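You operate a simulated robot arm through the tools that you are given. There is no shell and no other tool. Be economical: measure what you need, move in short steps, check, and stop when the job is done.

You run a simulated two-armed robot. Do the job below in one go: nothing can be reset, and whatever is moved stays where it is left.

JOB
Hold the large measuring cup on the open end of the bench with the blue door steady with one hand and put the black magnifier in it with the other.
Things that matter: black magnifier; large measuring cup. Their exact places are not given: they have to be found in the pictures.

It is judged by the outcome, as a careful person would: the job done as asked, and still so three seconds after it is handed in. It fails if anything else is knocked over, pushed out of place, dropped, spilled or broken.

ROBOT AND FRAMES
Two 6-joint arms with two-finger parallel grippers on one trunk, on a base that drives. Base frame: it is fixed to the floor where the robot stands at the start and does not move with it; the origin is under the middle of the robot, x ahead of it, y to its left, z up; the surface under the hand at the start is at about z = 900. Lengths are in mm, angles in rad, forces in N, time in s.
The left shoulder is at the start at [-77, 177, 832], the right one opposite. With the tool pointing down near the work surface each hand reaches from about 100 to 700 mm from the robot's upright axis, wherever it stands, measured 20 degrees to its own side. Payload 1.57 kg a hand.
Tool frame (each hand has its own): the origin (TCP) lies between the finger pads and is the grasp point; the fingertips stand 30 mm ahead of it; z points along the fingers, y is the line along which they close. The gripper opens to 80 mm. The fingers are 17 mm wide and 12 mm thick; the gripper's body (40 by 82 mm) begins 80 mm behind the TCP.
Orientation is that of the tool frame in the base frame, as a unit quaternion [w, x, y, z]. With the fingers straight down and closing along the base's y, the tool's x points along the base's -x, its y along +y and its z along -z.

CONTROLS
- The arms move only by the tool play_rows. It takes "left_deltas", "right_deltas" or both (then of equal length, played together; a hand with none holds still); each is a list of rows, each a list of 3 entries, a list of its own where there are three numbers: the shift along the tool's x, y, z in mm, then the turn, a rotation vector about the tool's x, y, z in rad, then the finger opening in mm, from 0 to 80. In form: [[[dx, dy, dz], [wx, wy, wz], jaw], ...]. A call has 1 to 12 rows; each row shifts and turns the commanded pose from where the row before left it, along the tool's axes as they then stand. Each row takes 0.2 s and may step no farther than 50 mm and 0.15 rad from the row before; otherwise, or with a gripper value out of range, the whole call is refused. A pose out of reach is approached as far as the arm can. The call stops where the force on the tool passes 40 N (or 10 N more than at its start, if that is more) or the arm is blocked; 0.2 s more then pass. The fingers move at their own pace (about 72 mm/s each) and stop on an object; they squeeze with about 33 N. The grip force told is the motor's: it shows also when the fingers shut on nothing. Time passes only in rows, and 0.2 s behind the last, so rows that do not move let the fingers close. It gives the time, the measured TCP pose, the force on the tool (base axes), the opening and the grip force at its end, in the units of the frame above (readings bear some noise), with the torque about the TCP (base axes, N m) and any sound that the robot's microphone picked up.
- Cameras (640 x 400 px; columns grow to the right, rows downward): "scene" is now at [32.7, 59.1, 1572.6]; the picture's right is [0.54, -0.84, 0.00], its down [-0.56, -0.36, -0.75] and it looks along [0.63, 0.40, -0.66] (base axes); focal length 255 px, centre (320, 200). "left" rides on the left gripper at [72, 7, -122] in its tool frame; the picture's right is [-0.09, 1.00, 0.00], its down [-0.84, -0.08, -0.54] and it looks along [-0.54, -0.05, 0.84] (tool axes); focal length 238 px, centre (320, 200). "right" rides on the right gripper at [72, -7, -122] in its tool frame; the picture's right is [0.09, 1.00, 0.00], its down [-0.84, 0.08, -0.54] and it looks along [-0.54, 0.05, 0.84] (tool axes); focal length 238 px, centre (320, 200).
- snapshot(camera): a new picture of that camera. It takes no simulated time.
- move_column(by): slides the trunk up (or, below 0, down) by that many mm; the arms and the scene camera ride with it, the base frame stays. It gives what a move gives, with no picture.
- drive_base(legs): drives the robot by 1 to 6 legs, each [ahead, left, turn to the left] in mm, mm and rad, along the robot's own axes; the way and the turn of a leg run together, so that a leg with both is an arc; at most 1500 mm and 3.142 rad a leg. The arms and the cameras ride along, it lands a little off, and it stops where it bumps. It gives what a move gives.
- aim_head(pan, tilt): turns the head with the scene camera to pan (to the left, within 2.496 rad either way) and tilt (down, from -0.506 to 1.204), counted from straight ahead of the robot. It gives what a move gives.
- locate(camera, pixels): for up to 12 pixels [column, row] of the newest picture of that camera ("zoom" is the newest enlarged one), the place [x, y, z] in the base frame of the surface seen there, good to about 3 mm, but the place of the scene camera against the robot may be out by one fixed shift of up to 25 mm in any direction. It takes no simulated time.
- enlarge(camera, box): a new picture of the part [left, top, right, bottom] of that camera's present view, enlarged. It takes no simulated time.
- finish_job(): hands the job in; it is judged then, once.

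Go step by step. Measure first, check grasps and placings, and put right what went wrong. The budget is 80 turns and 70 pictures, counting those below and the enlarged ones. Unless the task says otherwise, let go and move clear before handing in, and close with one line.

The tools are called after "Call:" by a JSON object that holds its "name" and its "arguments". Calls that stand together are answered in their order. play_rows: Moves the arms, as the interface text tells. Its arguments: {"type":"object","properties":{"left_deltas":{"type":"array"},"right_deltas":{"type":"array"}},"required":[]} The other tools are called the same way: move_column (by) slides the trunk up or down; drive_base (legs) drives the base; aim_head (pan, tilt) turns the head that bears the scene camera; snapshot (camera) takes a picture; locate (camera, pixels) gives the place of the surface under pixels of a picture; enlarge (camera, box) takes an enlarged picture of a part of a camera's view; finish_job () hands the job in.

At the start:

```text
t: 0.0
left_eef_pos: [268.1, 388.2, 1309.1]
left_ee_rot: [-0.001, 0.0, 1.0, 0.0]
left_contact_force: [0.4, 0.5, 1.1]
left_ft_torque: [-0.02, -0.01, 0.01]
left_width: 80.2
left_gripper_force: 0.0
right_eef_pos: [347.6, 36.0, 1248.1]
right_ee_rot: [0.0, 0.0, 1.0, 0.0]
right_contact_force: [-0.4, 0.2, 0.5]
right_ft_torque: [0.03, 0.01, 0.03]
right_width: 80.2
right_gripper_force: 0.1
trunk travel left (down, up): [-275.0, 53.0]
robot x, y, heading: [-1.3, -0.8, -0.001]
head pan, tilt: [0.569, 0.726]
```

scene: 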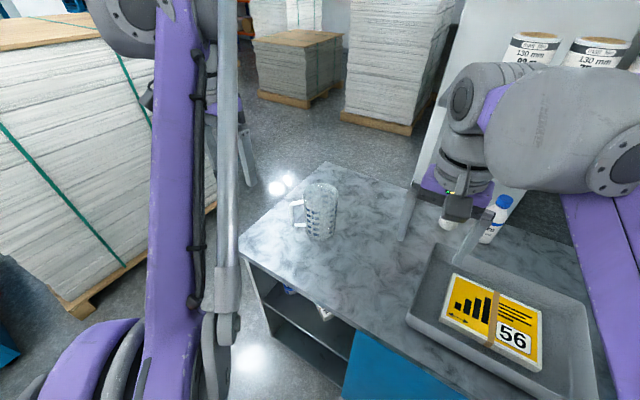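
right: 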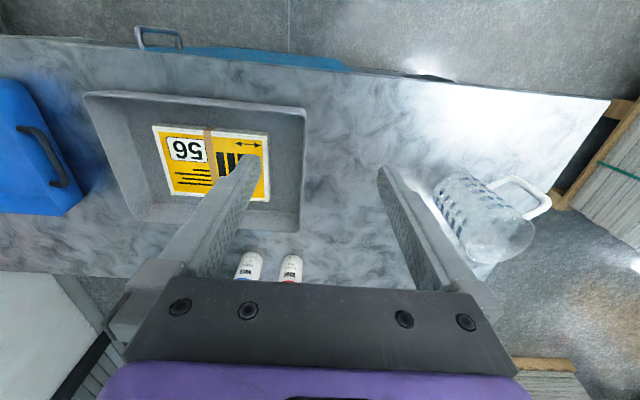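
left: 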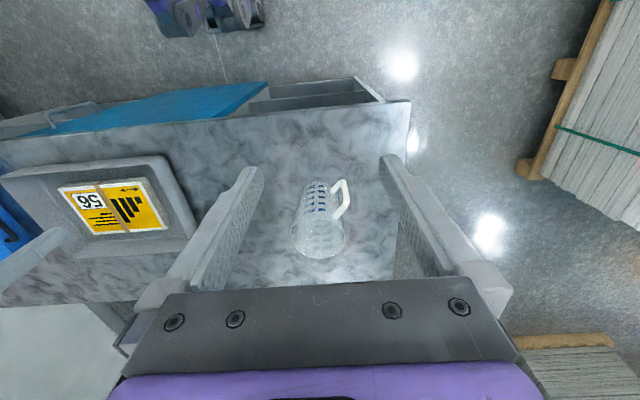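

The large cup stands on the bench at scene (320,210), left view (320,215); no black magnifier is visible yet. I'll measure the cup and look for the magnifier.

Call:
{"name": "locate", "arguments": {"camera": "scene", "pixels": [[320, 186], [320, 238], [298, 215], [240, 255], [325, 165], [340, 385], [490, 320], [495, 225], [270, 300], [325, 312], [300, 350], [405, 235]]}}

Call:
{"name": "locate", "arguments": {"camera": "left", "pixels": [[318, 245], [318, 185], [340, 200], [300, 215], [270, 170], [390, 270], [408, 105], [320, 100], [265, 90]]}}

Call:
{"name": "aim_head", "arguments": {"pan": -0.3, "tilt": 0.7}}

Call:
{"name": "snapshot", "arguments": {"camera": "scene"}}

```text
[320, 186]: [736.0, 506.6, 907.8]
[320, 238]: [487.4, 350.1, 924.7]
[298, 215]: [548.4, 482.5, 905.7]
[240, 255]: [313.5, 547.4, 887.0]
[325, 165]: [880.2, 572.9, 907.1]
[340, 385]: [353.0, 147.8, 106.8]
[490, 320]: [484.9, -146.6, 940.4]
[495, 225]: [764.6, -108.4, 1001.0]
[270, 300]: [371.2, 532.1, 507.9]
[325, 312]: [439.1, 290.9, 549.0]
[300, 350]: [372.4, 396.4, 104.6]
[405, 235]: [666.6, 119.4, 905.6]
```

```text
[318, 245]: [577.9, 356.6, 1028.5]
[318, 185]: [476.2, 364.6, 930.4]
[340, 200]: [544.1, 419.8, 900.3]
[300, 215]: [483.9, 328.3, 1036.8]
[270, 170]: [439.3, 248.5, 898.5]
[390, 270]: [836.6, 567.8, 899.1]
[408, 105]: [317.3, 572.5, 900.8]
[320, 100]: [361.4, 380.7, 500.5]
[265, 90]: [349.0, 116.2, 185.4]
```

```text
t: 1.2
left_eef_pos: [268.6, 389.0, 1309.5]
left_ee_rot: [0.0, 0.0, 1.0, 0.0]
left_contact_force: [-0.6, 0.1, 0.5]
left_ft_torque: [-0.01, 0.02, 0.0]
left_width: 80.0
left_gripper_force: 0.0
right_eef_pos: [348.0, 35.5, 1247.7]
right_ee_rot: [0.0, 0.0, 1.0, 0.001]
right_contact_force: [0.2, 0.2, -0.5]
right_ft_torque: [-0.05, -0.03, 0.0]
right_width: 80.1
right_gripper_force: 0.0
trunk travel left (down, up): [-275.0, 53.0]
robot x, y, heading: [2.1, -2.1, 0.004]
head pan, tilt: [-0.3, 0.7]
```

```text
66 pictures are left
```

scene: 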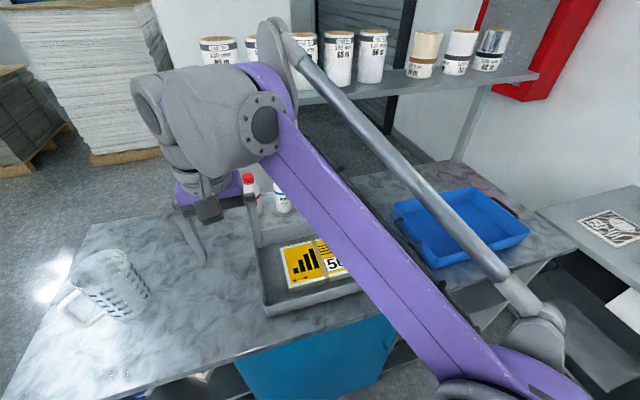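

The blue tray at (460,225), the grey tray with the "56" packet and another bench on the right show no magnifier yet. I'll look further right and behind/left.

Call:
{"name": "aim_head", "arguments": {"pan": -1.1, "tilt": 0.7}}

Call:
{"name": "snapshot", "arguments": {"camera": "scene"}}

Call:
{"name": "aim_head", "arguments": {"pan": -2.1, "tilt": 0.6}}

Call:
{"name": "snapshot", "arguments": {"camera": "scene"}}

Call:
{"name": "aim_head", "arguments": {"pan": 1.6, "tilt": 0.6}}

Call:
{"name": "snapshot", "arguments": {"camera": "scene"}}

Call:
{"name": "aim_head", "arguments": {"pan": 0.0, "tilt": 1.1}}

Call:
{"name": "snapshot", "arguments": {"camera": "scene"}}

```text
t: 2.3
left_eef_pos: [268.5, 388.1, 1309.6]
left_ee_rot: [0.0, 0.0, 1.0, -0.001]
left_contact_force: [-0.9, 0.5, -0.5]
left_ft_torque: [0.01, -0.01, 0.01]
left_width: 80.0
left_gripper_force: 0.1
right_eef_pos: [347.1, 36.8, 1247.8]
right_ee_rot: [0.0, 0.001, 1.0, 0.0]
right_contact_force: [0.6, -1.4, -0.2]
right_ft_torque: [0.0, 0.0, -0.01]
right_width: 80.1
right_gripper_force: 0.1
trunk travel left (down, up): [-275.0, 53.0]
robot x, y, heading: [-1.9, 0.8, -0.001]
head pan, tilt: [-1.1, 0.7]
```

```text
65 pictures are left
```

scene: 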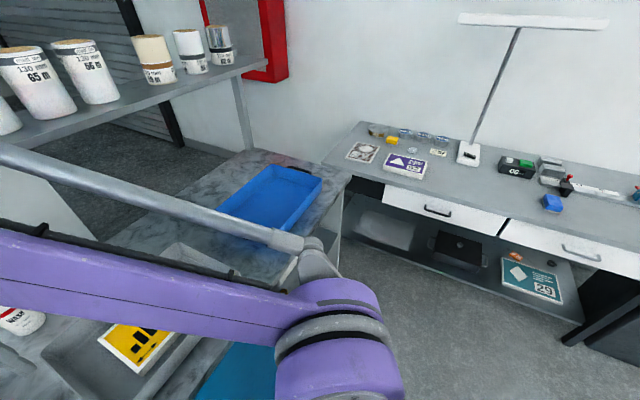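

```text
t: 3.6
left_eef_pos: [267.9, 388.9, 1309.4]
left_ee_rot: [0.0, -0.001, 1.0, 0.0]
left_contact_force: [0.4, -0.5, 0.2]
left_ft_torque: [0.02, 0.01, 0.01]
left_width: 80.0
left_gripper_force: 0.1
right_eef_pos: [347.5, 35.0, 1247.9]
right_ee_rot: [0.0, 0.0, 1.0, 0.0]
right_contact_force: [0.6, 0.3, -0.3]
right_ft_torque: [0.03, 0.0, 0.03]
right_width: 80.1
right_gripper_force: 0.1
trunk travel left (down, up): [-275.0, 53.0]
robot x, y, heading: [-0.9, -3.0, -0.001]
head pan, tilt: [-2.1, 0.6]
```

```text
64 pictures are left
```

scene: 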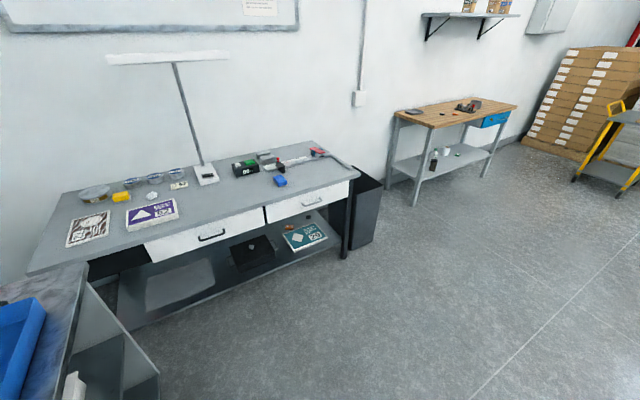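

```text
t: 6.7
left_eef_pos: [268.1, 388.9, 1309.5]
left_ee_rot: [0.0, 0.0, 1.0, 0.0]
left_contact_force: [-0.5, -0.3, 0.1]
left_ft_torque: [0.0, 0.03, -0.02]
left_width: 80.1
left_gripper_force: 0.0
right_eef_pos: [348.6, 37.2, 1248.1]
right_ee_rot: [0.0, 0.0, 1.0, 0.0]
right_contact_force: [1.3, 0.4, -0.3]
right_ft_torque: [-0.02, 0.01, 0.01]
right_width: 80.0
right_gripper_force: 0.0
trunk travel left (down, up): [-275.0, 53.0]
robot x, y, heading: [0.2, 1.4, -0.001]
head pan, tilt: [1.6, 0.6]
```

```text
63 pictures are left
```

scene: 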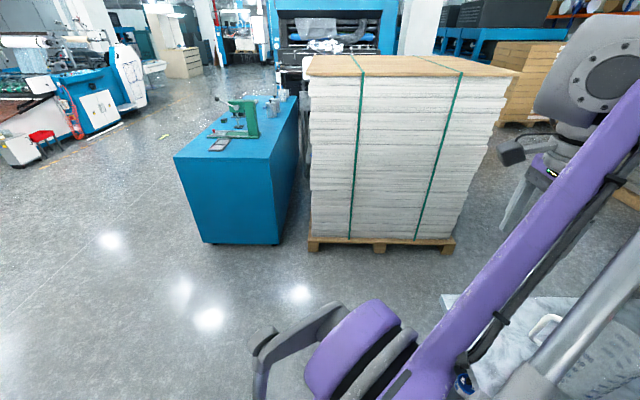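

```text
t: 8.3
left_eef_pos: [268.6, 388.0, 1308.4]
left_ee_rot: [0.0, -0.001, 1.0, 0.0]
left_contact_force: [0.2, 0.9, 0.1]
left_ft_torque: [-0.01, 0.01, -0.02]
left_width: 80.0
left_gripper_force: 0.0
right_eef_pos: [349.5, 35.5, 1248.2]
right_ee_rot: [0.0, 0.0, 1.0, 0.0]
right_contact_force: [0.0, -0.3, 0.5]
right_ft_torque: [0.03, -0.02, -0.02]
right_width: 79.7
right_gripper_force: 0.1
trunk travel left (down, up): [-275.0, 53.0]
robot x, y, heading: [1.0, -2.3, 0.0]
head pan, tilt: [0.0, 1.1]
```

```text
62 pictures are left
```

scene: 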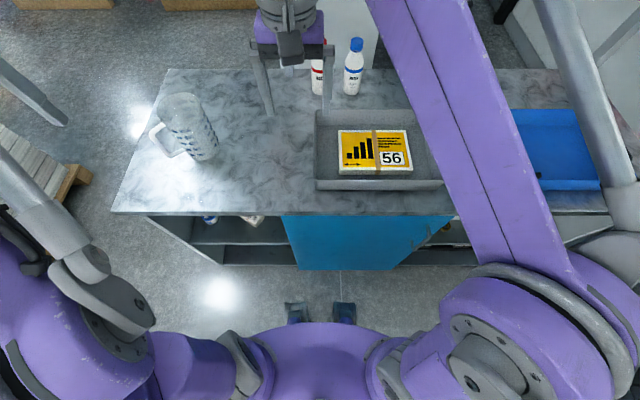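

No magnifier in the immediate views; small items are on the grey bench and the wooden bench. I'll enlarge those.

Call:
{"name": "aim_head", "arguments": {"pan": -2.0, "tilt": 0.6}}

Call:
{"name": "enlarge", "arguments": {"camera": "scene", "box": [60, 130, 360, 318]}}

Call:
{"name": "enlarge", "arguments": {"camera": "scene", "box": [340, 80, 500, 180]}}

```text
t: 10.2
left_eef_pos: [269.1, 388.9, 1309.9]
left_ee_rot: [0.0, 0.0, 1.0, 0.0]
left_contact_force: [-0.3, 0.9, 0.5]
left_ft_torque: [0.0, -0.02, -0.01]
left_width: 80.1
left_gripper_force: 0.1
right_eef_pos: [348.5, 36.9, 1247.9]
right_ee_rot: [0.0, 0.0, 1.0, 0.0]
right_contact_force: [0.5, -0.1, 0.7]
right_ft_torque: [0.01, 0.01, -0.04]
right_width: 80.1
right_gripper_force: 0.1
trunk travel left (down, up): [-275.0, 53.0]
robot x, y, heading: [-2.3, -0.7, -0.006]
head pan, tilt: [-2.0, 0.6]
```

```text
2.13 times, centred on (210, 224) of scene
```

zoom: 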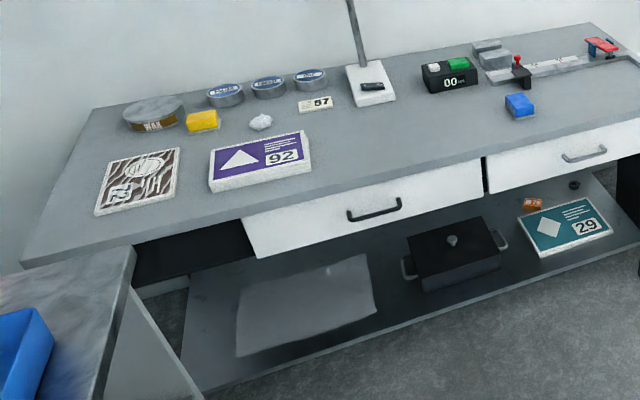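

```text
4.00 times, centred on (420, 130) of scene
```

zoom: 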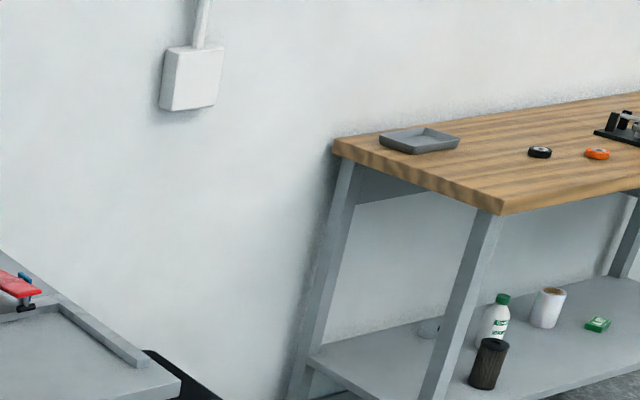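

A small black thing lies at zoom-1 (575,185) on the grey bench's shelf and another at (515,75); I'll enlarge these and the wooden bench, and the shelves under the blue-door bench.

Call:
{"name": "enlarge", "arguments": {"camera": "scene", "box": [280, 190, 360, 240]}}

Call:
{"name": "enlarge", "arguments": {"camera": "scene", "box": [430, 80, 550, 155]}}

Call:
{"name": "enlarge", "arguments": {"camera": "scene", "box": [250, 130, 362, 200]}}

Call:
{"name": "drive_base", "arguments": {"legs": [[-500, 0, 0]]}}

Call:
{"name": "aim_head", "arguments": {"pan": 0.0, "tilt": 0.75}}

Call:
{"name": "snapshot", "arguments": {"camera": "scene"}}

```text
8.00 times, centred on (320, 215) of scene
```

zoom: 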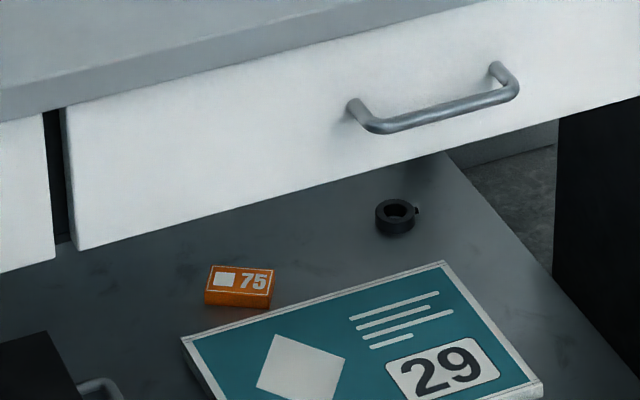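

```text
5.33 times, centred on (490, 118) of scene
```

zoom: 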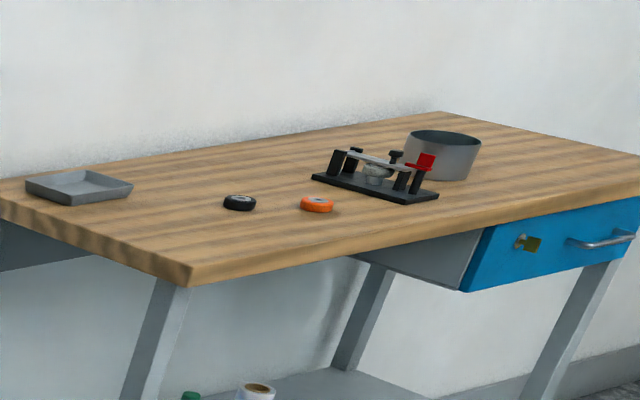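

```text
5.71 times, centred on (306, 165) of scene
```

zoom: 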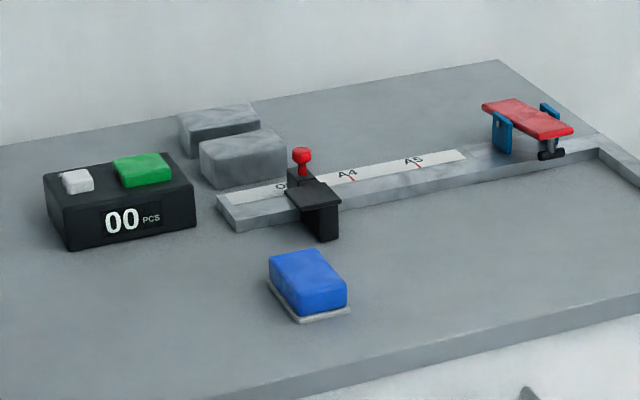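

```text
t: 13.2
left_eef_pos: [-235.1, 388.5, 1310.1]
left_ee_rot: [-0.001, -0.005, 1.0, 0.0]
left_contact_force: [-0.3, -0.5, 0.7]
left_ft_torque: [0.0, 0.01, 0.0]
left_width: 79.9
left_gripper_force: 0.0
right_eef_pos: [-151.4, 37.4, 1247.9]
right_ee_rot: [-0.001, -0.004, 1.0, 0.001]
right_contact_force: [-0.4, -0.8, -0.1]
right_ft_torque: [-0.01, -0.03, 0.03]
right_width: 79.9
right_gripper_force: 0.0
trunk travel left (down, up): [-275.0, 53.0]
robot x, y, heading: [-499.0, -3.3, 0.015]
head pan, tilt: [-2.0, 0.6]
```

```text
t: 15.1
left_eef_pos: [-235.7, 390.0, 1308.4]
left_ee_rot: [0.0, -0.004, 1.0, 0.0]
left_contact_force: [0.0, 0.3, 0.4]
left_ft_torque: [-0.02, -0.01, -0.01]
left_width: 79.9
left_gripper_force: 0.0
right_eef_pos: [-152.6, 37.4, 1248.3]
right_ee_rot: [0.001, -0.004, 1.0, 0.0]
right_contact_force: [-0.9, -0.2, 0.1]
right_ft_torque: [0.0, -0.02, 0.0]
right_width: 80.2
right_gripper_force: 0.0
trunk travel left (down, up): [-275.0, 53.0]
robot x, y, heading: [-499.9, -3.5, 0.011]
head pan, tilt: [0.0, 0.75]
```

```text
56 pictures are left
```

scene: 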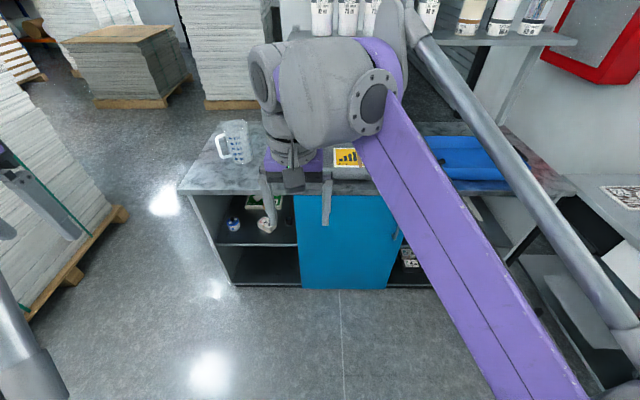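

The bench's shelves at (255,225) and (410,255) hold small items; enlarging. Also the blue cart.

Call:
{"name": "enlarge", "arguments": {"camera": "scene", "box": [190, 185, 310, 290]}}

Call:
{"name": "enlarge", "arguments": {"camera": "scene", "box": [380, 180, 540, 300]}}

Call:
{"name": "aim_head", "arguments": {"pan": 1.6, "tilt": 0.5}}

Call:
{"name": "snapshot", "arguments": {"camera": "scene"}}

Call:
{"name": "enlarge", "arguments": {"camera": "scene", "box": [180, 60, 380, 185]}}

```text
3.81 times, centred on (250, 238) of scene
```

zoom: 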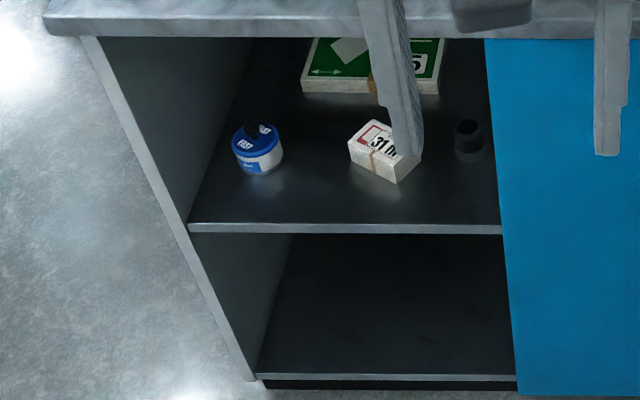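

```text
3.33 times, centred on (460, 240) of scene
```

zoom: 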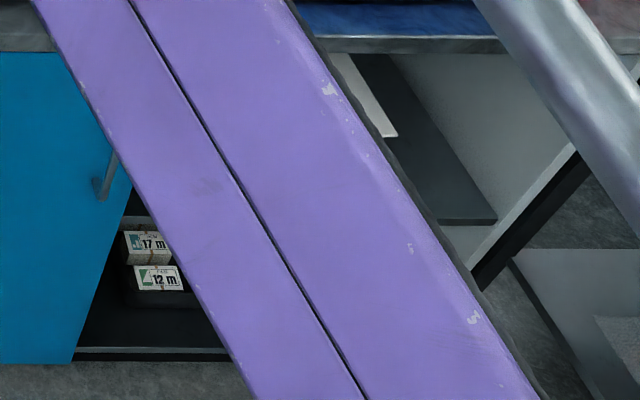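

```text
t: 16.8
left_eef_pos: [-235.4, 388.9, 1308.8]
left_ee_rot: [0.0, -0.003, 1.0, 0.0]
left_contact_force: [-0.1, 0.0, -0.6]
left_ft_torque: [-0.04, 0.01, 0.0]
left_width: 79.9
left_gripper_force: 0.1
right_eef_pos: [-153.1, 37.3, 1248.2]
right_ee_rot: [0.0, -0.004, 1.0, 0.0]
right_contact_force: [0.0, 0.5, 0.2]
right_ft_torque: [-0.01, -0.01, -0.01]
right_width: 80.0
right_gripper_force: 0.0
trunk travel left (down, up): [-275.0, 53.0]
robot x, y, heading: [-502.8, 0.6, 0.012]
head pan, tilt: [1.6, 0.499]
```

```text
53 pictures are left
```

scene: 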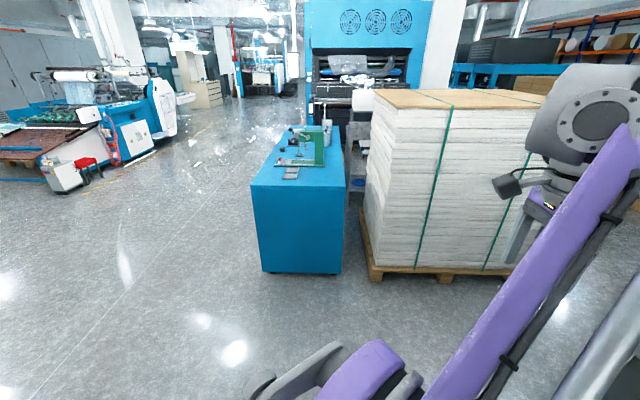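

```text
3.20 times, centred on (280, 122) of scene
```

zoom: 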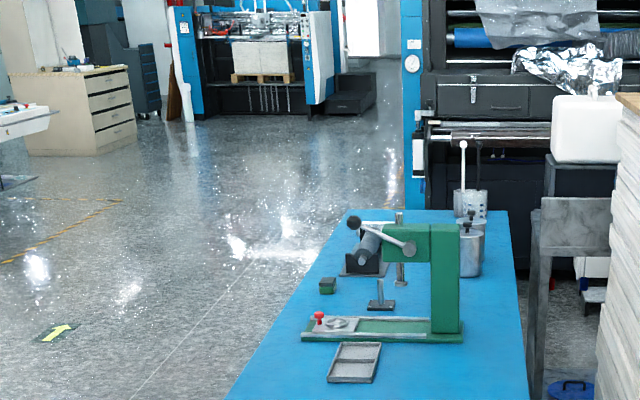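

A black cylinder sits on the middle shelf at zoom (468,140) – likely a loupe. I'll look closer.

Call:
{"name": "aim_head", "arguments": {"pan": 0.2, "tilt": 0.75}}

Call:
{"name": "snapshot", "arguments": {"camera": "scene"}}

```text
t: 18.3
left_eef_pos: [-235.6, 389.0, 1309.9]
left_ee_rot: [0.0, -0.005, 1.0, -0.001]
left_contact_force: [-0.3, 0.2, -0.3]
left_ft_torque: [-0.01, -0.01, 0.0]
left_width: 79.9
left_gripper_force: 0.1
right_eef_pos: [-152.1, 37.8, 1247.7]
right_ee_rot: [0.0, -0.004, 1.0, 0.0]
right_contact_force: [0.6, 0.2, 0.2]
right_ft_torque: [0.02, 0.01, -0.03]
right_width: 80.1
right_gripper_force: 0.0
trunk travel left (down, up): [-275.0, 53.0]
robot x, y, heading: [-496.7, -0.5, 0.008]
head pan, tilt: [0.201, 0.75]
```

```text
51 pictures are left
```

scene: 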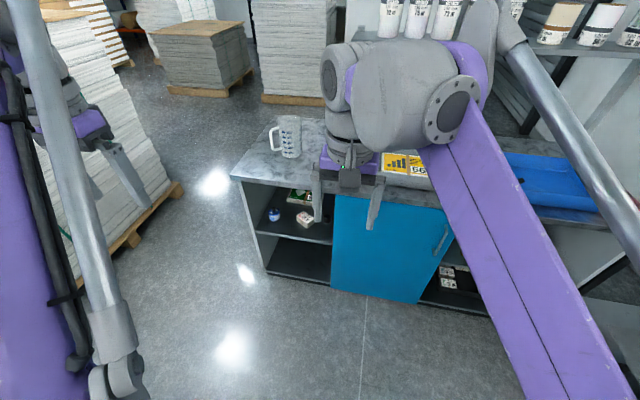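

The right gripper hides the object now. I'll measure surroundings, including the pallet at left, before lowering and sidestepping.

Call:
{"name": "locate", "arguments": {"camera": "scene", "pixels": [[182, 185], [135, 240], [150, 165], [273, 214], [306, 217], [300, 195], [290, 230], [235, 177], [335, 260], [250, 200]]}}

Call:
{"name": "move_column", "arguments": {"by": -200}}

Call:
{"name": "snapshot", "arguments": {"camera": "scene"}}

```text
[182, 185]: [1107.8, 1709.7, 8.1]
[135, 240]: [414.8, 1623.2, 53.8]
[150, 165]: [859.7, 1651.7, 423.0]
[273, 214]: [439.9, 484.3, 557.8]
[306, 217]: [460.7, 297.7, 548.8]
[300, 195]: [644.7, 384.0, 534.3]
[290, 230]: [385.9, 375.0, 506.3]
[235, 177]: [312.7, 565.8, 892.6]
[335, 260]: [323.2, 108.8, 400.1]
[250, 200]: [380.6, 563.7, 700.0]
```

```text
t: 20.5
left_eef_pos: [-235.3, 388.5, 1110.6]
left_ee_rot: [0.0, -0.005, 1.0, 0.0]
left_contact_force: [-0.2, -0.1, -1.3]
left_ft_torque: [0.0, 0.01, -0.01]
left_width: 79.8
left_gripper_force: 0.0
right_eef_pos: [-153.7, 36.6, 1049.2]
right_ee_rot: [0.0, -0.004, 1.0, 0.0]
right_contact_force: [0.6, 0.0, 0.7]
right_ft_torque: [0.0, 0.0, 0.04]
right_width: 80.0
right_gripper_force: 0.0
trunk travel left (down, up): [-75.0, 253.0]
robot x, y, heading: [-498.3, -1.3, 0.01]
head pan, tilt: [0.201, 0.75]
```

```text
50 pictures are left
```

scene: 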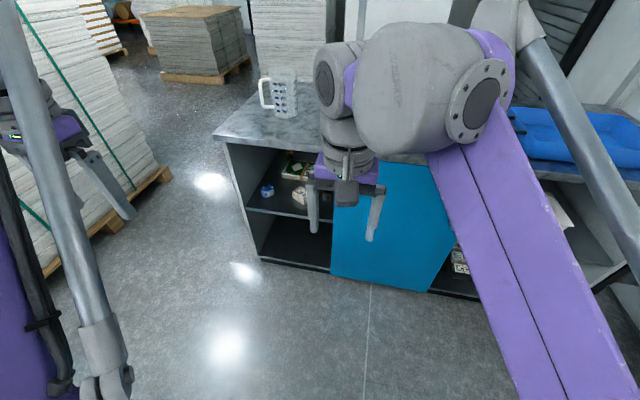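

There's free space to the left (pallet from y≈1500). I'll sidestep left 300 mm and look at the shelf.

Call:
{"name": "drive_base", "arguments": {"legs": [[0, 300, 0]]}}

Call:
{"name": "aim_head", "arguments": {"pan": 0.0, "tilt": 0.65}}

Call:
{"name": "snapshot", "arguments": {"camera": "scene"}}

```text
t: 23.7
left_eef_pos: [-239.3, 689.4, 1109.2]
left_ee_rot: [0.001, -0.005, 1.0, 0.0]
left_contact_force: [-0.2, 0.6, 0.0]
left_ft_torque: [0.0, 0.0, 0.0]
left_width: 80.1
left_gripper_force: 0.1
right_eef_pos: [-156.0, 336.8, 1048.4]
right_ee_rot: [0.0, -0.005, 1.0, 0.0]
right_contact_force: [0.7, -0.3, 0.0]
right_ft_torque: [-0.01, 0.0, 0.01]
right_width: 79.8
right_gripper_force: 0.0
trunk travel left (down, up): [-75.0, 253.0]
robot x, y, heading: [-503.8, 293.0, 0.011]
head pan, tilt: [0.201, 0.75]
```

```text
t: 24.4
left_eef_pos: [-238.3, 689.2, 1109.9]
left_ee_rot: [0.0, -0.005, 1.0, -0.001]
left_contact_force: [0.3, 1.2, -1.1]
left_ft_torque: [-0.01, -0.01, 0.0]
left_width: 80.1
left_gripper_force: 0.1
right_eef_pos: [-155.9, 336.4, 1047.6]
right_ee_rot: [-0.001, -0.006, 1.0, 0.0]
right_contact_force: [0.1, 0.2, -0.3]
right_ft_torque: [0.01, 0.0, 0.01]
right_width: 80.1
right_gripper_force: 0.1
trunk travel left (down, up): [-75.0, 253.0]
robot x, y, heading: [-503.0, 298.7, 0.011]
head pan, tilt: [0.0, 0.649]
```

```text
49 pictures are left
```

scene: 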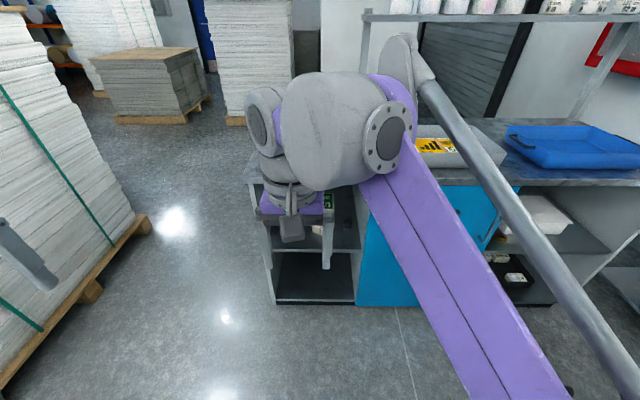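

Part of the shelf shows beside the hand at (345,230), and the right section of the bench is visible too; enlarging both.

Call:
{"name": "enlarge", "arguments": {"camera": "scene", "box": [300, 180, 380, 280]}}

Call:
{"name": "enlarge", "arguments": {"camera": "scene", "box": [470, 170, 630, 290]}}

```text
4.00 times, centred on (340, 230) of scene
```

zoom: 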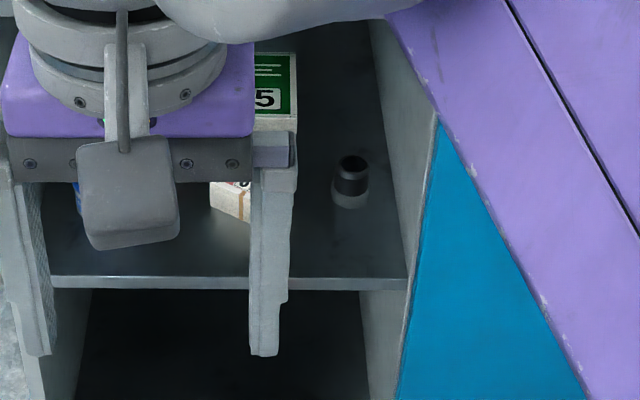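

```text
3.33 times, centred on (550, 230) of scene
```

zoom: 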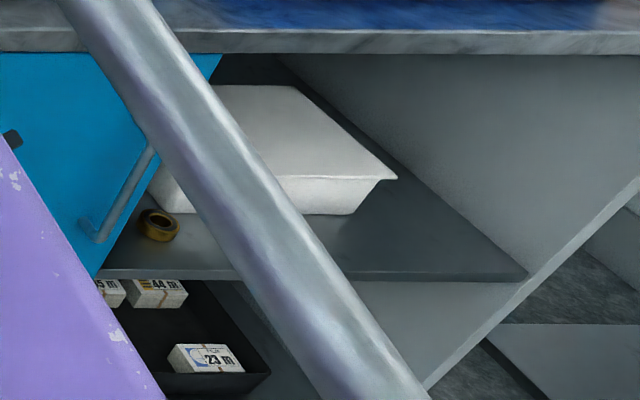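

A black loupe with clear skirt stands at zoom-1 (350,178): the magnifier. The newest zoom is the other section, so I'll re-zoom and locate it.

Call:
{"name": "enlarge", "arguments": {"camera": "scene", "box": [317, 195, 389, 240]}}

```text
8.89 times, centred on (353, 218) of scene
```

zoom: 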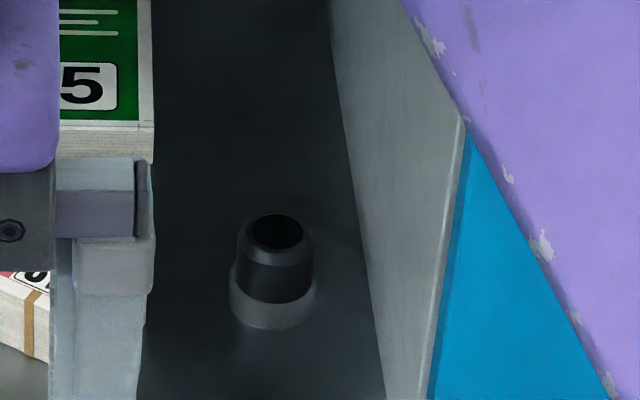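

Call:
{"name": "locate", "arguments": {"camera": "zoom", "pixels": [[275, 285], [275, 252], [275, 320], [240, 310], [312, 310], [225, 350], [330, 320], [370, 320], [275, 215], [440, 300], [20, 330], [100, 140]]}}

Call:
{"name": "snapshot", "arguments": {"camera": "right"}}

Call:
{"name": "snapshot", "arguments": {"camera": "left"}}

```text
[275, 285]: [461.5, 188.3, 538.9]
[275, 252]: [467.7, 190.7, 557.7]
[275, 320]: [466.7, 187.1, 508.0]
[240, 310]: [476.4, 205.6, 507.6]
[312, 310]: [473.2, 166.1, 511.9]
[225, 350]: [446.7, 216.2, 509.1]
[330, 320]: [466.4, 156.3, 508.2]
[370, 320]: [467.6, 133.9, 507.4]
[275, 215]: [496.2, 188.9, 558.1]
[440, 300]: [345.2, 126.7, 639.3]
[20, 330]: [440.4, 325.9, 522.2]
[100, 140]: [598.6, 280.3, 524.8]
```

```text
45 pictures are left
```

right: 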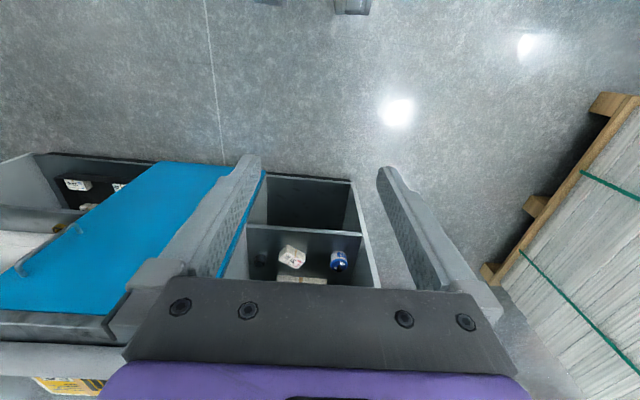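

```text
44 pictures are left
```

left: 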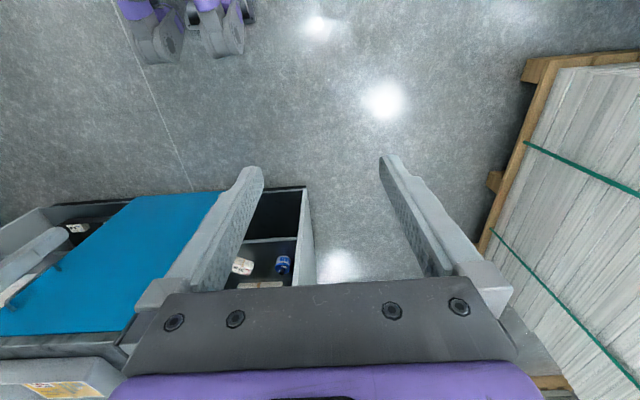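

The loupe stands at about (480,189,507–558), also seen in the right view near (260,258). I'll cross-measure with the right hand camera.

Call:
{"name": "enlarge", "arguments": {"camera": "right", "box": [210, 160, 400, 280]}}

```text
3.33 times, centred on (305, 220) of right
```

zoom: 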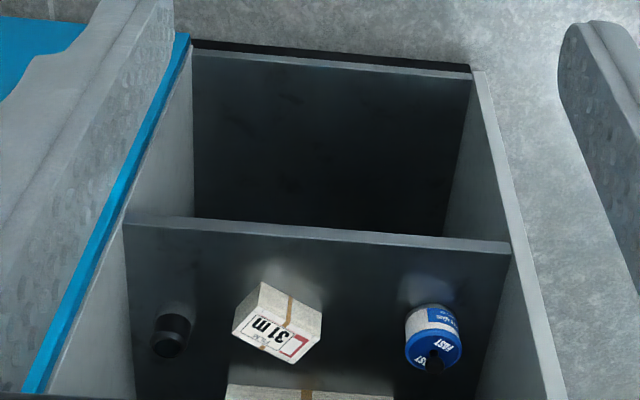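

Call:
{"name": "locate", "arguments": {"camera": "zoom", "pixels": [[172, 325], [166, 345], [200, 300], [145, 300], [200, 228], [130, 228], [110, 200], [265, 310], [245, 325], [430, 330], [505, 245], [310, 390]]}}

```text
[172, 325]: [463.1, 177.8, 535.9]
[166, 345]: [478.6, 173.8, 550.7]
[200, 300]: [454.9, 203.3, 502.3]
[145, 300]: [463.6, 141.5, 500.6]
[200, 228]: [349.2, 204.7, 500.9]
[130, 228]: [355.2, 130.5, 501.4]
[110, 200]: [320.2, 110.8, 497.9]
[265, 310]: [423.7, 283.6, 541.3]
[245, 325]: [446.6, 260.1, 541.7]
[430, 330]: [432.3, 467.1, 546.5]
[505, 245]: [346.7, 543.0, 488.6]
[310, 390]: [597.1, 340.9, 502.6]
```

Hand camera puts the loupe at about (480,177), shelf z≈501, top ≈551, divider at y≈128, shelf front x≈349. Plan: lower the trunk, pitch the right hand 45° forward-down, line up on y and height out here in free space, then drive in. First the trunk and pitch.

Call:
{"name": "move_column", "arguments": {"by": -70}}

Call:
{"name": "play_rows", "arguments": {"right_deltas": [[[0, 0, 0], [0, -0.131, 0], 60], [[0, 0, 0], [0, -0.131, 0], 60], [[0, 0, 0], [0, -0.131, 0], 60], [[0, 0, 0], [0, -0.131, 0], 60], [[0, 0, 0], [0, -0.131, 0], 60], [[0, 0, 0], [0, -0.13, 0], 60], [[0, -35, 0], [0, 0, 0], 60], [[0, -35, 0], [0, 0, 0], 60], [[0, -35, 0], [0, 0, 0], 60], [[0, -35, 0], [0, 0, 0], 60]]}}

```text
t: 25.5
left_eef_pos: [-239.0, 688.3, 1038.8]
left_ee_rot: [0.0, -0.005, 1.0, 0.0]
left_contact_force: [-0.3, 0.1, 0.1]
left_ft_torque: [0.0, 0.01, 0.0]
left_width: 79.9
left_gripper_force: 0.1
right_eef_pos: [-156.2, 337.1, 978.2]
right_ee_rot: [0.0, -0.005, 1.0, 0.0]
right_contact_force: [-0.8, 0.9, 0.0]
right_ft_torque: [-0.02, 0.02, -0.02]
right_width: 79.7
right_gripper_force: 0.1
trunk travel left (down, up): [-5.0, 323.0]
robot x, y, heading: [-502.0, 298.2, 0.007]
head pan, tilt: [0.0, 0.649]
```

```text
t: 27.7
left_eef_pos: [-241.0, 689.2, 1039.8]
left_ee_rot: [0.0, -0.005, 1.0, 0.0]
left_contact_force: [0.3, -0.3, -0.2]
left_ft_torque: [0.0, -0.02, 0.01]
left_width: 79.8
left_gripper_force: 0.0
right_eef_pos: [-152.7, 197.7, 977.8]
right_ee_rot: [0.384, -0.005, 0.923, 0.002]
right_contact_force: [-0.2, 0.0, -0.2]
right_ft_torque: [0.03, 0.01, 0.0]
right_width: 59.8
right_gripper_force: 0.0
trunk travel left (down, up): [-5.0, 323.0]
robot x, y, heading: [-504.8, 297.0, 0.014]
head pan, tilt: [0.0, 0.649]
```

Pitch is right. Now lower to z≈595 and shift y to about 172.

Call:
{"name": "play_rows", "arguments": {"right_deltas": [[[33.9, -3, 33.9], [0, 0, 0], 60], [[33.9, -3, 33.9], [0, 0, 0], 60], [[33.9, -3, 33.9], [0, 0, 0], 60], [[33.9, -3, 33.9], [0, 0, 0], 60], [[33.9, -3, 33.9], [0, 0, 0], 60], [[33.9, -3, 33.9], [0, 0, 0], 60], [[33.9, -3, 33.9], [0, 0, 0], 60], [[33.9, -3, 33.9], [0, 0, 0], 60]]}}

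Call:
{"name": "snapshot", "arguments": {"camera": "right"}}

Call:
{"name": "snapshot", "arguments": {"camera": "scene"}}

```text
t: 29.5
left_eef_pos: [-239.1, 687.9, 1038.8]
left_ee_rot: [0.0, -0.005, 1.0, 0.0]
left_contact_force: [-0.7, 0.0, -0.4]
left_ft_torque: [0.0, 0.02, 0.0]
left_width: 80.0
left_gripper_force: 0.1
right_eef_pos: [-154.1, 171.8, 598.2]
right_ee_rot: [0.383, -0.005, 0.924, 0.002]
right_contact_force: [-0.8, 0.0, 0.1]
right_ft_torque: [0.01, -0.03, 0.01]
right_width: 60.1
right_gripper_force: 0.1
trunk travel left (down, up): [-5.0, 323.0]
robot x, y, heading: [-501.6, 298.8, 0.009]
head pan, tilt: [0.0, 0.649]
```

```text
42 pictures are left
```

right: 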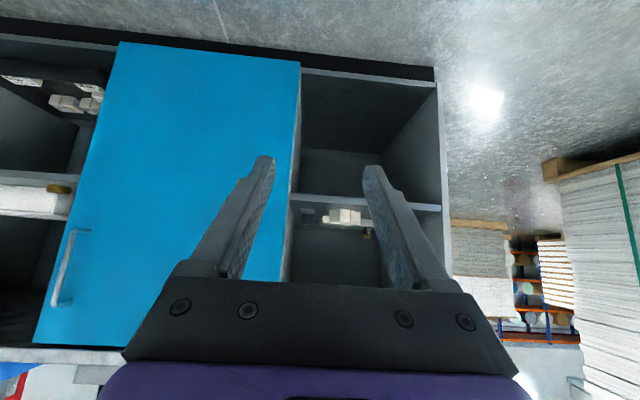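

```text
41 pictures are left
```

scene: 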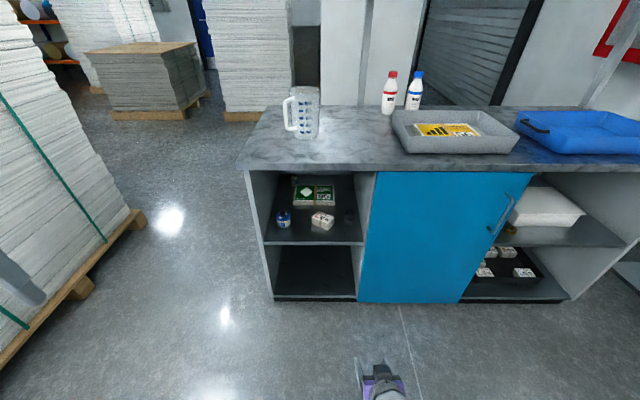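

The scene is clear: the loupe at right view (308,215), shelf free. Measuring cup here too, then drive ahead 400 mm.

Call:
{"name": "locate", "arguments": {"camera": "scene", "pixels": [[306, 90], [306, 125], [318, 110], [285, 113], [291, 101], [289, 128], [300, 138], [245, 160]]}}

Call:
{"name": "locate", "arguments": {"camera": "right", "pixels": [[308, 217], [308, 211], [290, 205], [330, 222], [320, 198]]}}

Call:
{"name": "drive_base", "arguments": {"legs": [[400, 0, -0.01]]}}

Call:
{"name": "snapshot", "arguments": {"camera": "right"}}

```text
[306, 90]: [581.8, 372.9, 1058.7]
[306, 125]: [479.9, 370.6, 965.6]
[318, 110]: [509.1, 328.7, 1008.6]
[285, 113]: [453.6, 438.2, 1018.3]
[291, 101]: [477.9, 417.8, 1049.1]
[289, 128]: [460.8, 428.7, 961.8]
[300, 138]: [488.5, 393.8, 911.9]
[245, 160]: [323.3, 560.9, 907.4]
```

```text
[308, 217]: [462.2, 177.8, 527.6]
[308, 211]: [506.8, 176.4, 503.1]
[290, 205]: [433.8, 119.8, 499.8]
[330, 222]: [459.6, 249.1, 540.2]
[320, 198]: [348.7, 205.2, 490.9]
```

```text
t: 32.0
left_eef_pos: [167.4, 689.1, 1038.1]
left_ee_rot: [-0.001, 0.0, 1.0, 0.001]
left_contact_force: [-0.5, 0.1, 0.1]
left_ft_torque: [-0.01, 0.01, -0.01]
left_width: 79.9
left_gripper_force: 0.0
right_eef_pos: [245.4, 169.2, 597.3]
right_ee_rot: [0.382, 0.0, 0.924, 0.0]
right_contact_force: [0.5, -0.3, -0.2]
right_ft_torque: [0.01, -0.02, 0.0]
right_width: 60.0
right_gripper_force: 0.1
trunk travel left (down, up): [-5.0, 323.0]
robot x, y, heading: [-99.0, 300.6, 0.0]
head pan, tilt: [0.0, 0.649]
```

```text
40 pictures are left
```

right: 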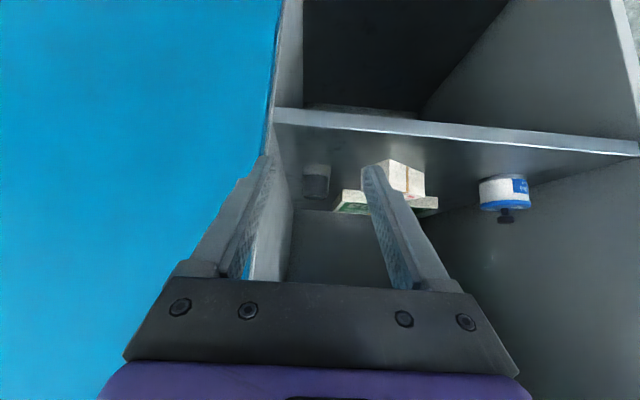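

Heading is now zero, TCP at (245,169,597); the loupe appears at (316,182). Measuring it precisely.

Call:
{"name": "enlarge", "arguments": {"camera": "right", "box": [270, 140, 366, 200]}}

Call:
{"name": "locate", "arguments": {"camera": "zoom", "pixels": [[300, 290], [300, 350], [215, 290], [395, 290], [300, 200], [200, 200], [400, 200]]}}

```text
6.67 times, centred on (318, 170) of right
```

zoom: 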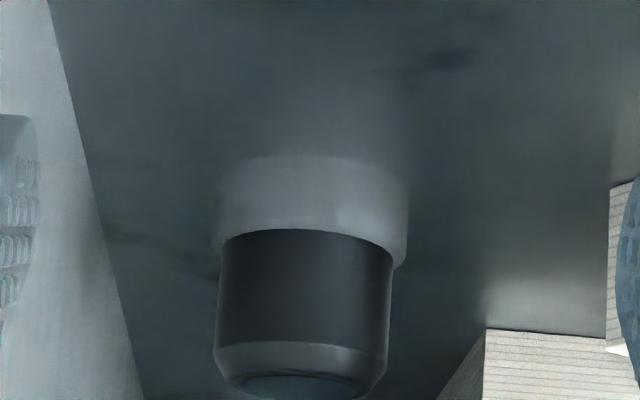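

```text
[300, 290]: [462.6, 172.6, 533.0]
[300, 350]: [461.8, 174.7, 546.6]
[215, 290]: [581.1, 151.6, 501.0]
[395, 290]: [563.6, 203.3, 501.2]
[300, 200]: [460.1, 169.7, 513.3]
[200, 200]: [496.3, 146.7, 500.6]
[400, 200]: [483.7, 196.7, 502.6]
```

Loupe centre ≈(481,174), black part ≈z 523–551, 40 mm wide. I'll yaw slightly so the wrist stays clear of the divider and advance to (420,176,598).

Call:
{"name": "play_rows", "arguments": {"right_deltas": [[[0, 0, 0], [0.071, 0, 0.071], 58], [[-24.5, 4.9, 24.5], [0, 0, 0], 58], [[-24.5, 4.9, 24.5], [0, 0, 0], 58], [[-24.5, 4.9, 24.5], [0, 0, 0], 58], [[-24.5, 4.9, 24.5], [0, 0, 0], 58], [[-24.5, 4.9, 24.5], [0, 0, 0], 58]]}}

Call:
{"name": "snapshot", "arguments": {"camera": "right"}}

Call:
{"name": "snapshot", "arguments": {"camera": "scene"}}

```text
t: 33.4
left_eef_pos: [166.8, 688.0, 1039.4]
left_ee_rot: [0.0, -0.001, 1.0, 0.0]
left_contact_force: [-0.3, -0.3, 0.7]
left_ft_torque: [0.02, 0.0, 0.02]
left_width: 80.2
left_gripper_force: 0.1
right_eef_pos: [417.6, 178.0, 599.6]
right_ee_rot: [0.383, 0.046, 0.923, -0.019]
right_contact_force: [0.6, -0.2, -0.5]
right_ft_torque: [-0.02, -0.02, -0.02]
right_width: 58.1
right_gripper_force: 0.1
trunk travel left (down, up): [-5.0, 323.0]
robot x, y, heading: [-102.2, 298.1, -0.001]
head pan, tilt: [0.0, 0.649]
```

```text
38 pictures are left
```

right: 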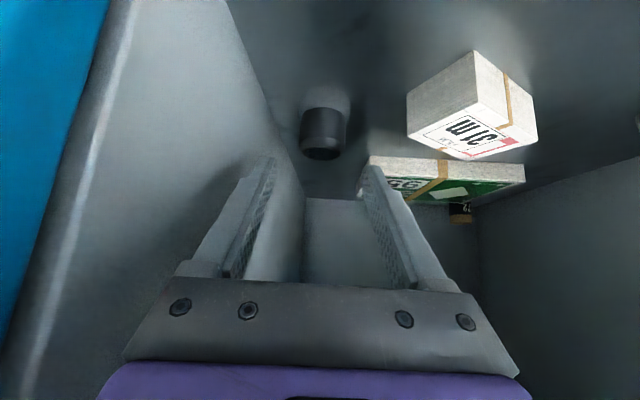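

```text
37 pictures are left
```

scene: 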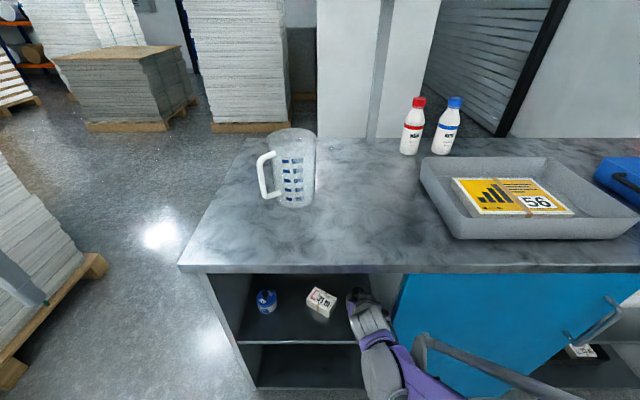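

The hand is inside, arm clear; loupe at right view (323,130). Locating it once more before the last approach.

Call:
{"name": "locate", "arguments": {"camera": "right", "pixels": [[323, 128], [323, 153], [304, 128], [343, 128], [270, 130], [262, 90], [410, 100], [440, 130]]}}

```text
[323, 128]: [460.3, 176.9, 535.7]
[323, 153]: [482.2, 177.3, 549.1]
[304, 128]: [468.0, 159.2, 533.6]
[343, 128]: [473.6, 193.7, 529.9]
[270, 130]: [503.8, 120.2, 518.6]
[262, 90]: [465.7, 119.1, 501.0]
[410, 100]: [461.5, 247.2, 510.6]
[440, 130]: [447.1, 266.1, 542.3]
```

Centre confirmed (480,177); divider is at y≈119. Approaching diagonally along the fingers.

Call:
{"name": "play_rows", "arguments": {"right_deltas": [[[0, 1.3, 22], [0, 0, 0], 58], [[0, 1.3, 22], [0, 0, 0], 58], [[0, 1.3, 22], [0, 0, 0], 58], [[0, 1.3, 22], [0, 0, 0], 58]]}}

Call:
{"name": "snapshot", "arguments": {"camera": "right"}}

```text
t: 34.4
left_eef_pos: [167.5, 688.6, 1038.7]
left_ee_rot: [-0.001, 0.0, 1.0, 0.0]
left_contact_force: [-0.6, 0.2, -1.0]
left_ft_torque: [0.01, 0.0, 0.04]
left_width: 80.0
left_gripper_force: 0.0
right_eef_pos: [479.5, 175.7, 535.6]
right_ee_rot: [0.383, 0.046, 0.923, -0.019]
right_contact_force: [0.0, -0.3, 0.1]
right_ft_torque: [0.01, -0.04, 0.01]
right_width: 58.0
right_gripper_force: 0.1
trunk travel left (down, up): [-5.0, 323.0]
robot x, y, heading: [-101.6, 299.1, 0.003]
head pan, tilt: [0.0, 0.649]
```

```text
36 pictures are left
```

right: 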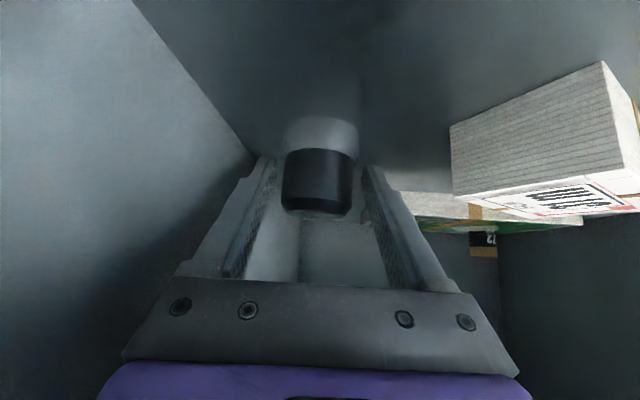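

The black body sits centred between the fingers (318,180). Closing.

Call:
{"name": "play_rows", "arguments": {"right_deltas": [[[0, 0, 0], [0, 0, 0], 45], [[0, 0, 0], [0, 0, 0], 30], [[0, 0, 0], [0, 0, 0], 20], [[0, 0, 0], [0, 0, 0], 20]]}}

Call:
{"name": "snapshot", "arguments": {"camera": "right"}}

```text
t: 35.4
left_eef_pos: [165.9, 688.1, 1039.3]
left_ee_rot: [0.0, 0.0, 1.0, 0.0]
left_contact_force: [0.7, -0.9, 1.1]
left_ft_torque: [0.03, -0.04, -0.02]
left_width: 80.0
left_gripper_force: 0.0
right_eef_pos: [479.6, 176.0, 535.7]
right_ee_rot: [0.383, 0.048, 0.922, -0.02]
right_contact_force: [2.8, 0.2, 4.8]
right_ft_torque: [0.11, -0.07, -0.08]
right_width: 44.5
right_gripper_force: 33.1
trunk travel left (down, up): [-5.0, 323.0]
robot x, y, heading: [-101.0, 296.2, 0.002]
head pan, tilt: [0.0, 0.649]
```

```text
35 pictures are left
```

right: 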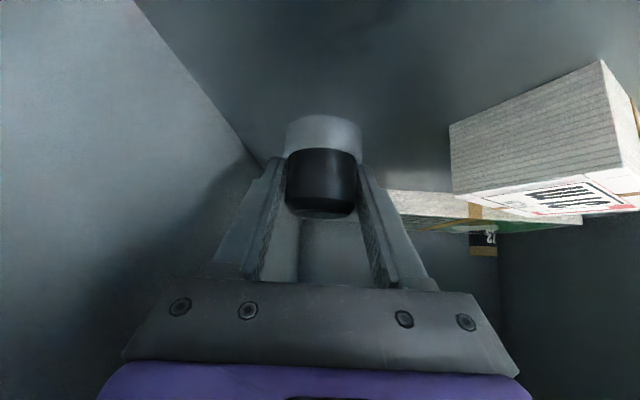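

Held at 44.5 mm with 33 N. Lifting 60 mm straight up.

Call:
{"name": "play_rows", "arguments": {"right_deltas": [[[-10.6, 0, -10.6], [0, 0, 0], 20], [[-10.6, 0, -10.6], [0, 0, 0], 20], [[-10.6, 0, -10.6], [0, 0, 0], 20], [[-10.6, 0, -10.6], [0, 0, 0], 20]]}}

Call:
{"name": "snapshot", "arguments": {"camera": "right"}}

```text
t: 36.4
left_eef_pos: [166.8, 688.4, 1039.5]
left_ee_rot: [-0.001, -0.001, 1.0, 0.0]
left_contact_force: [0.2, -0.3, -0.2]
left_ft_torque: [0.01, 0.03, -0.04]
left_width: 80.0
left_gripper_force: 0.0
right_eef_pos: [481.6, 178.0, 596.6]
right_ee_rot: [0.382, 0.046, 0.923, -0.019]
right_contact_force: [0.4, -0.2, -1.1]
right_ft_torque: [-0.04, -0.04, 0.0]
right_width: 43.6
right_gripper_force: 32.7
trunk travel left (down, up): [-5.0, 323.0]
robot x, y, heading: [-100.1, 301.3, 0.001]
head pan, tilt: [0.0, 0.649]
```

```text
34 pictures are left
```

right: 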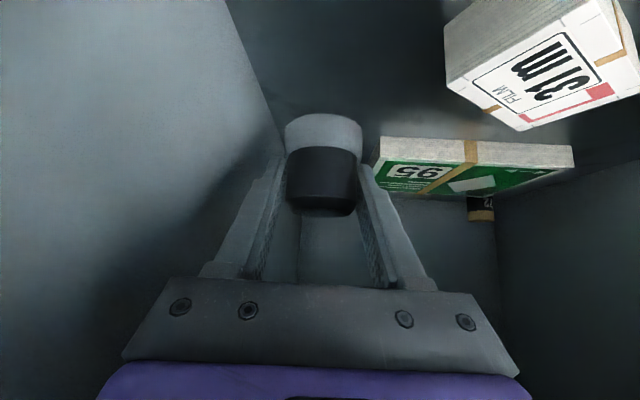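

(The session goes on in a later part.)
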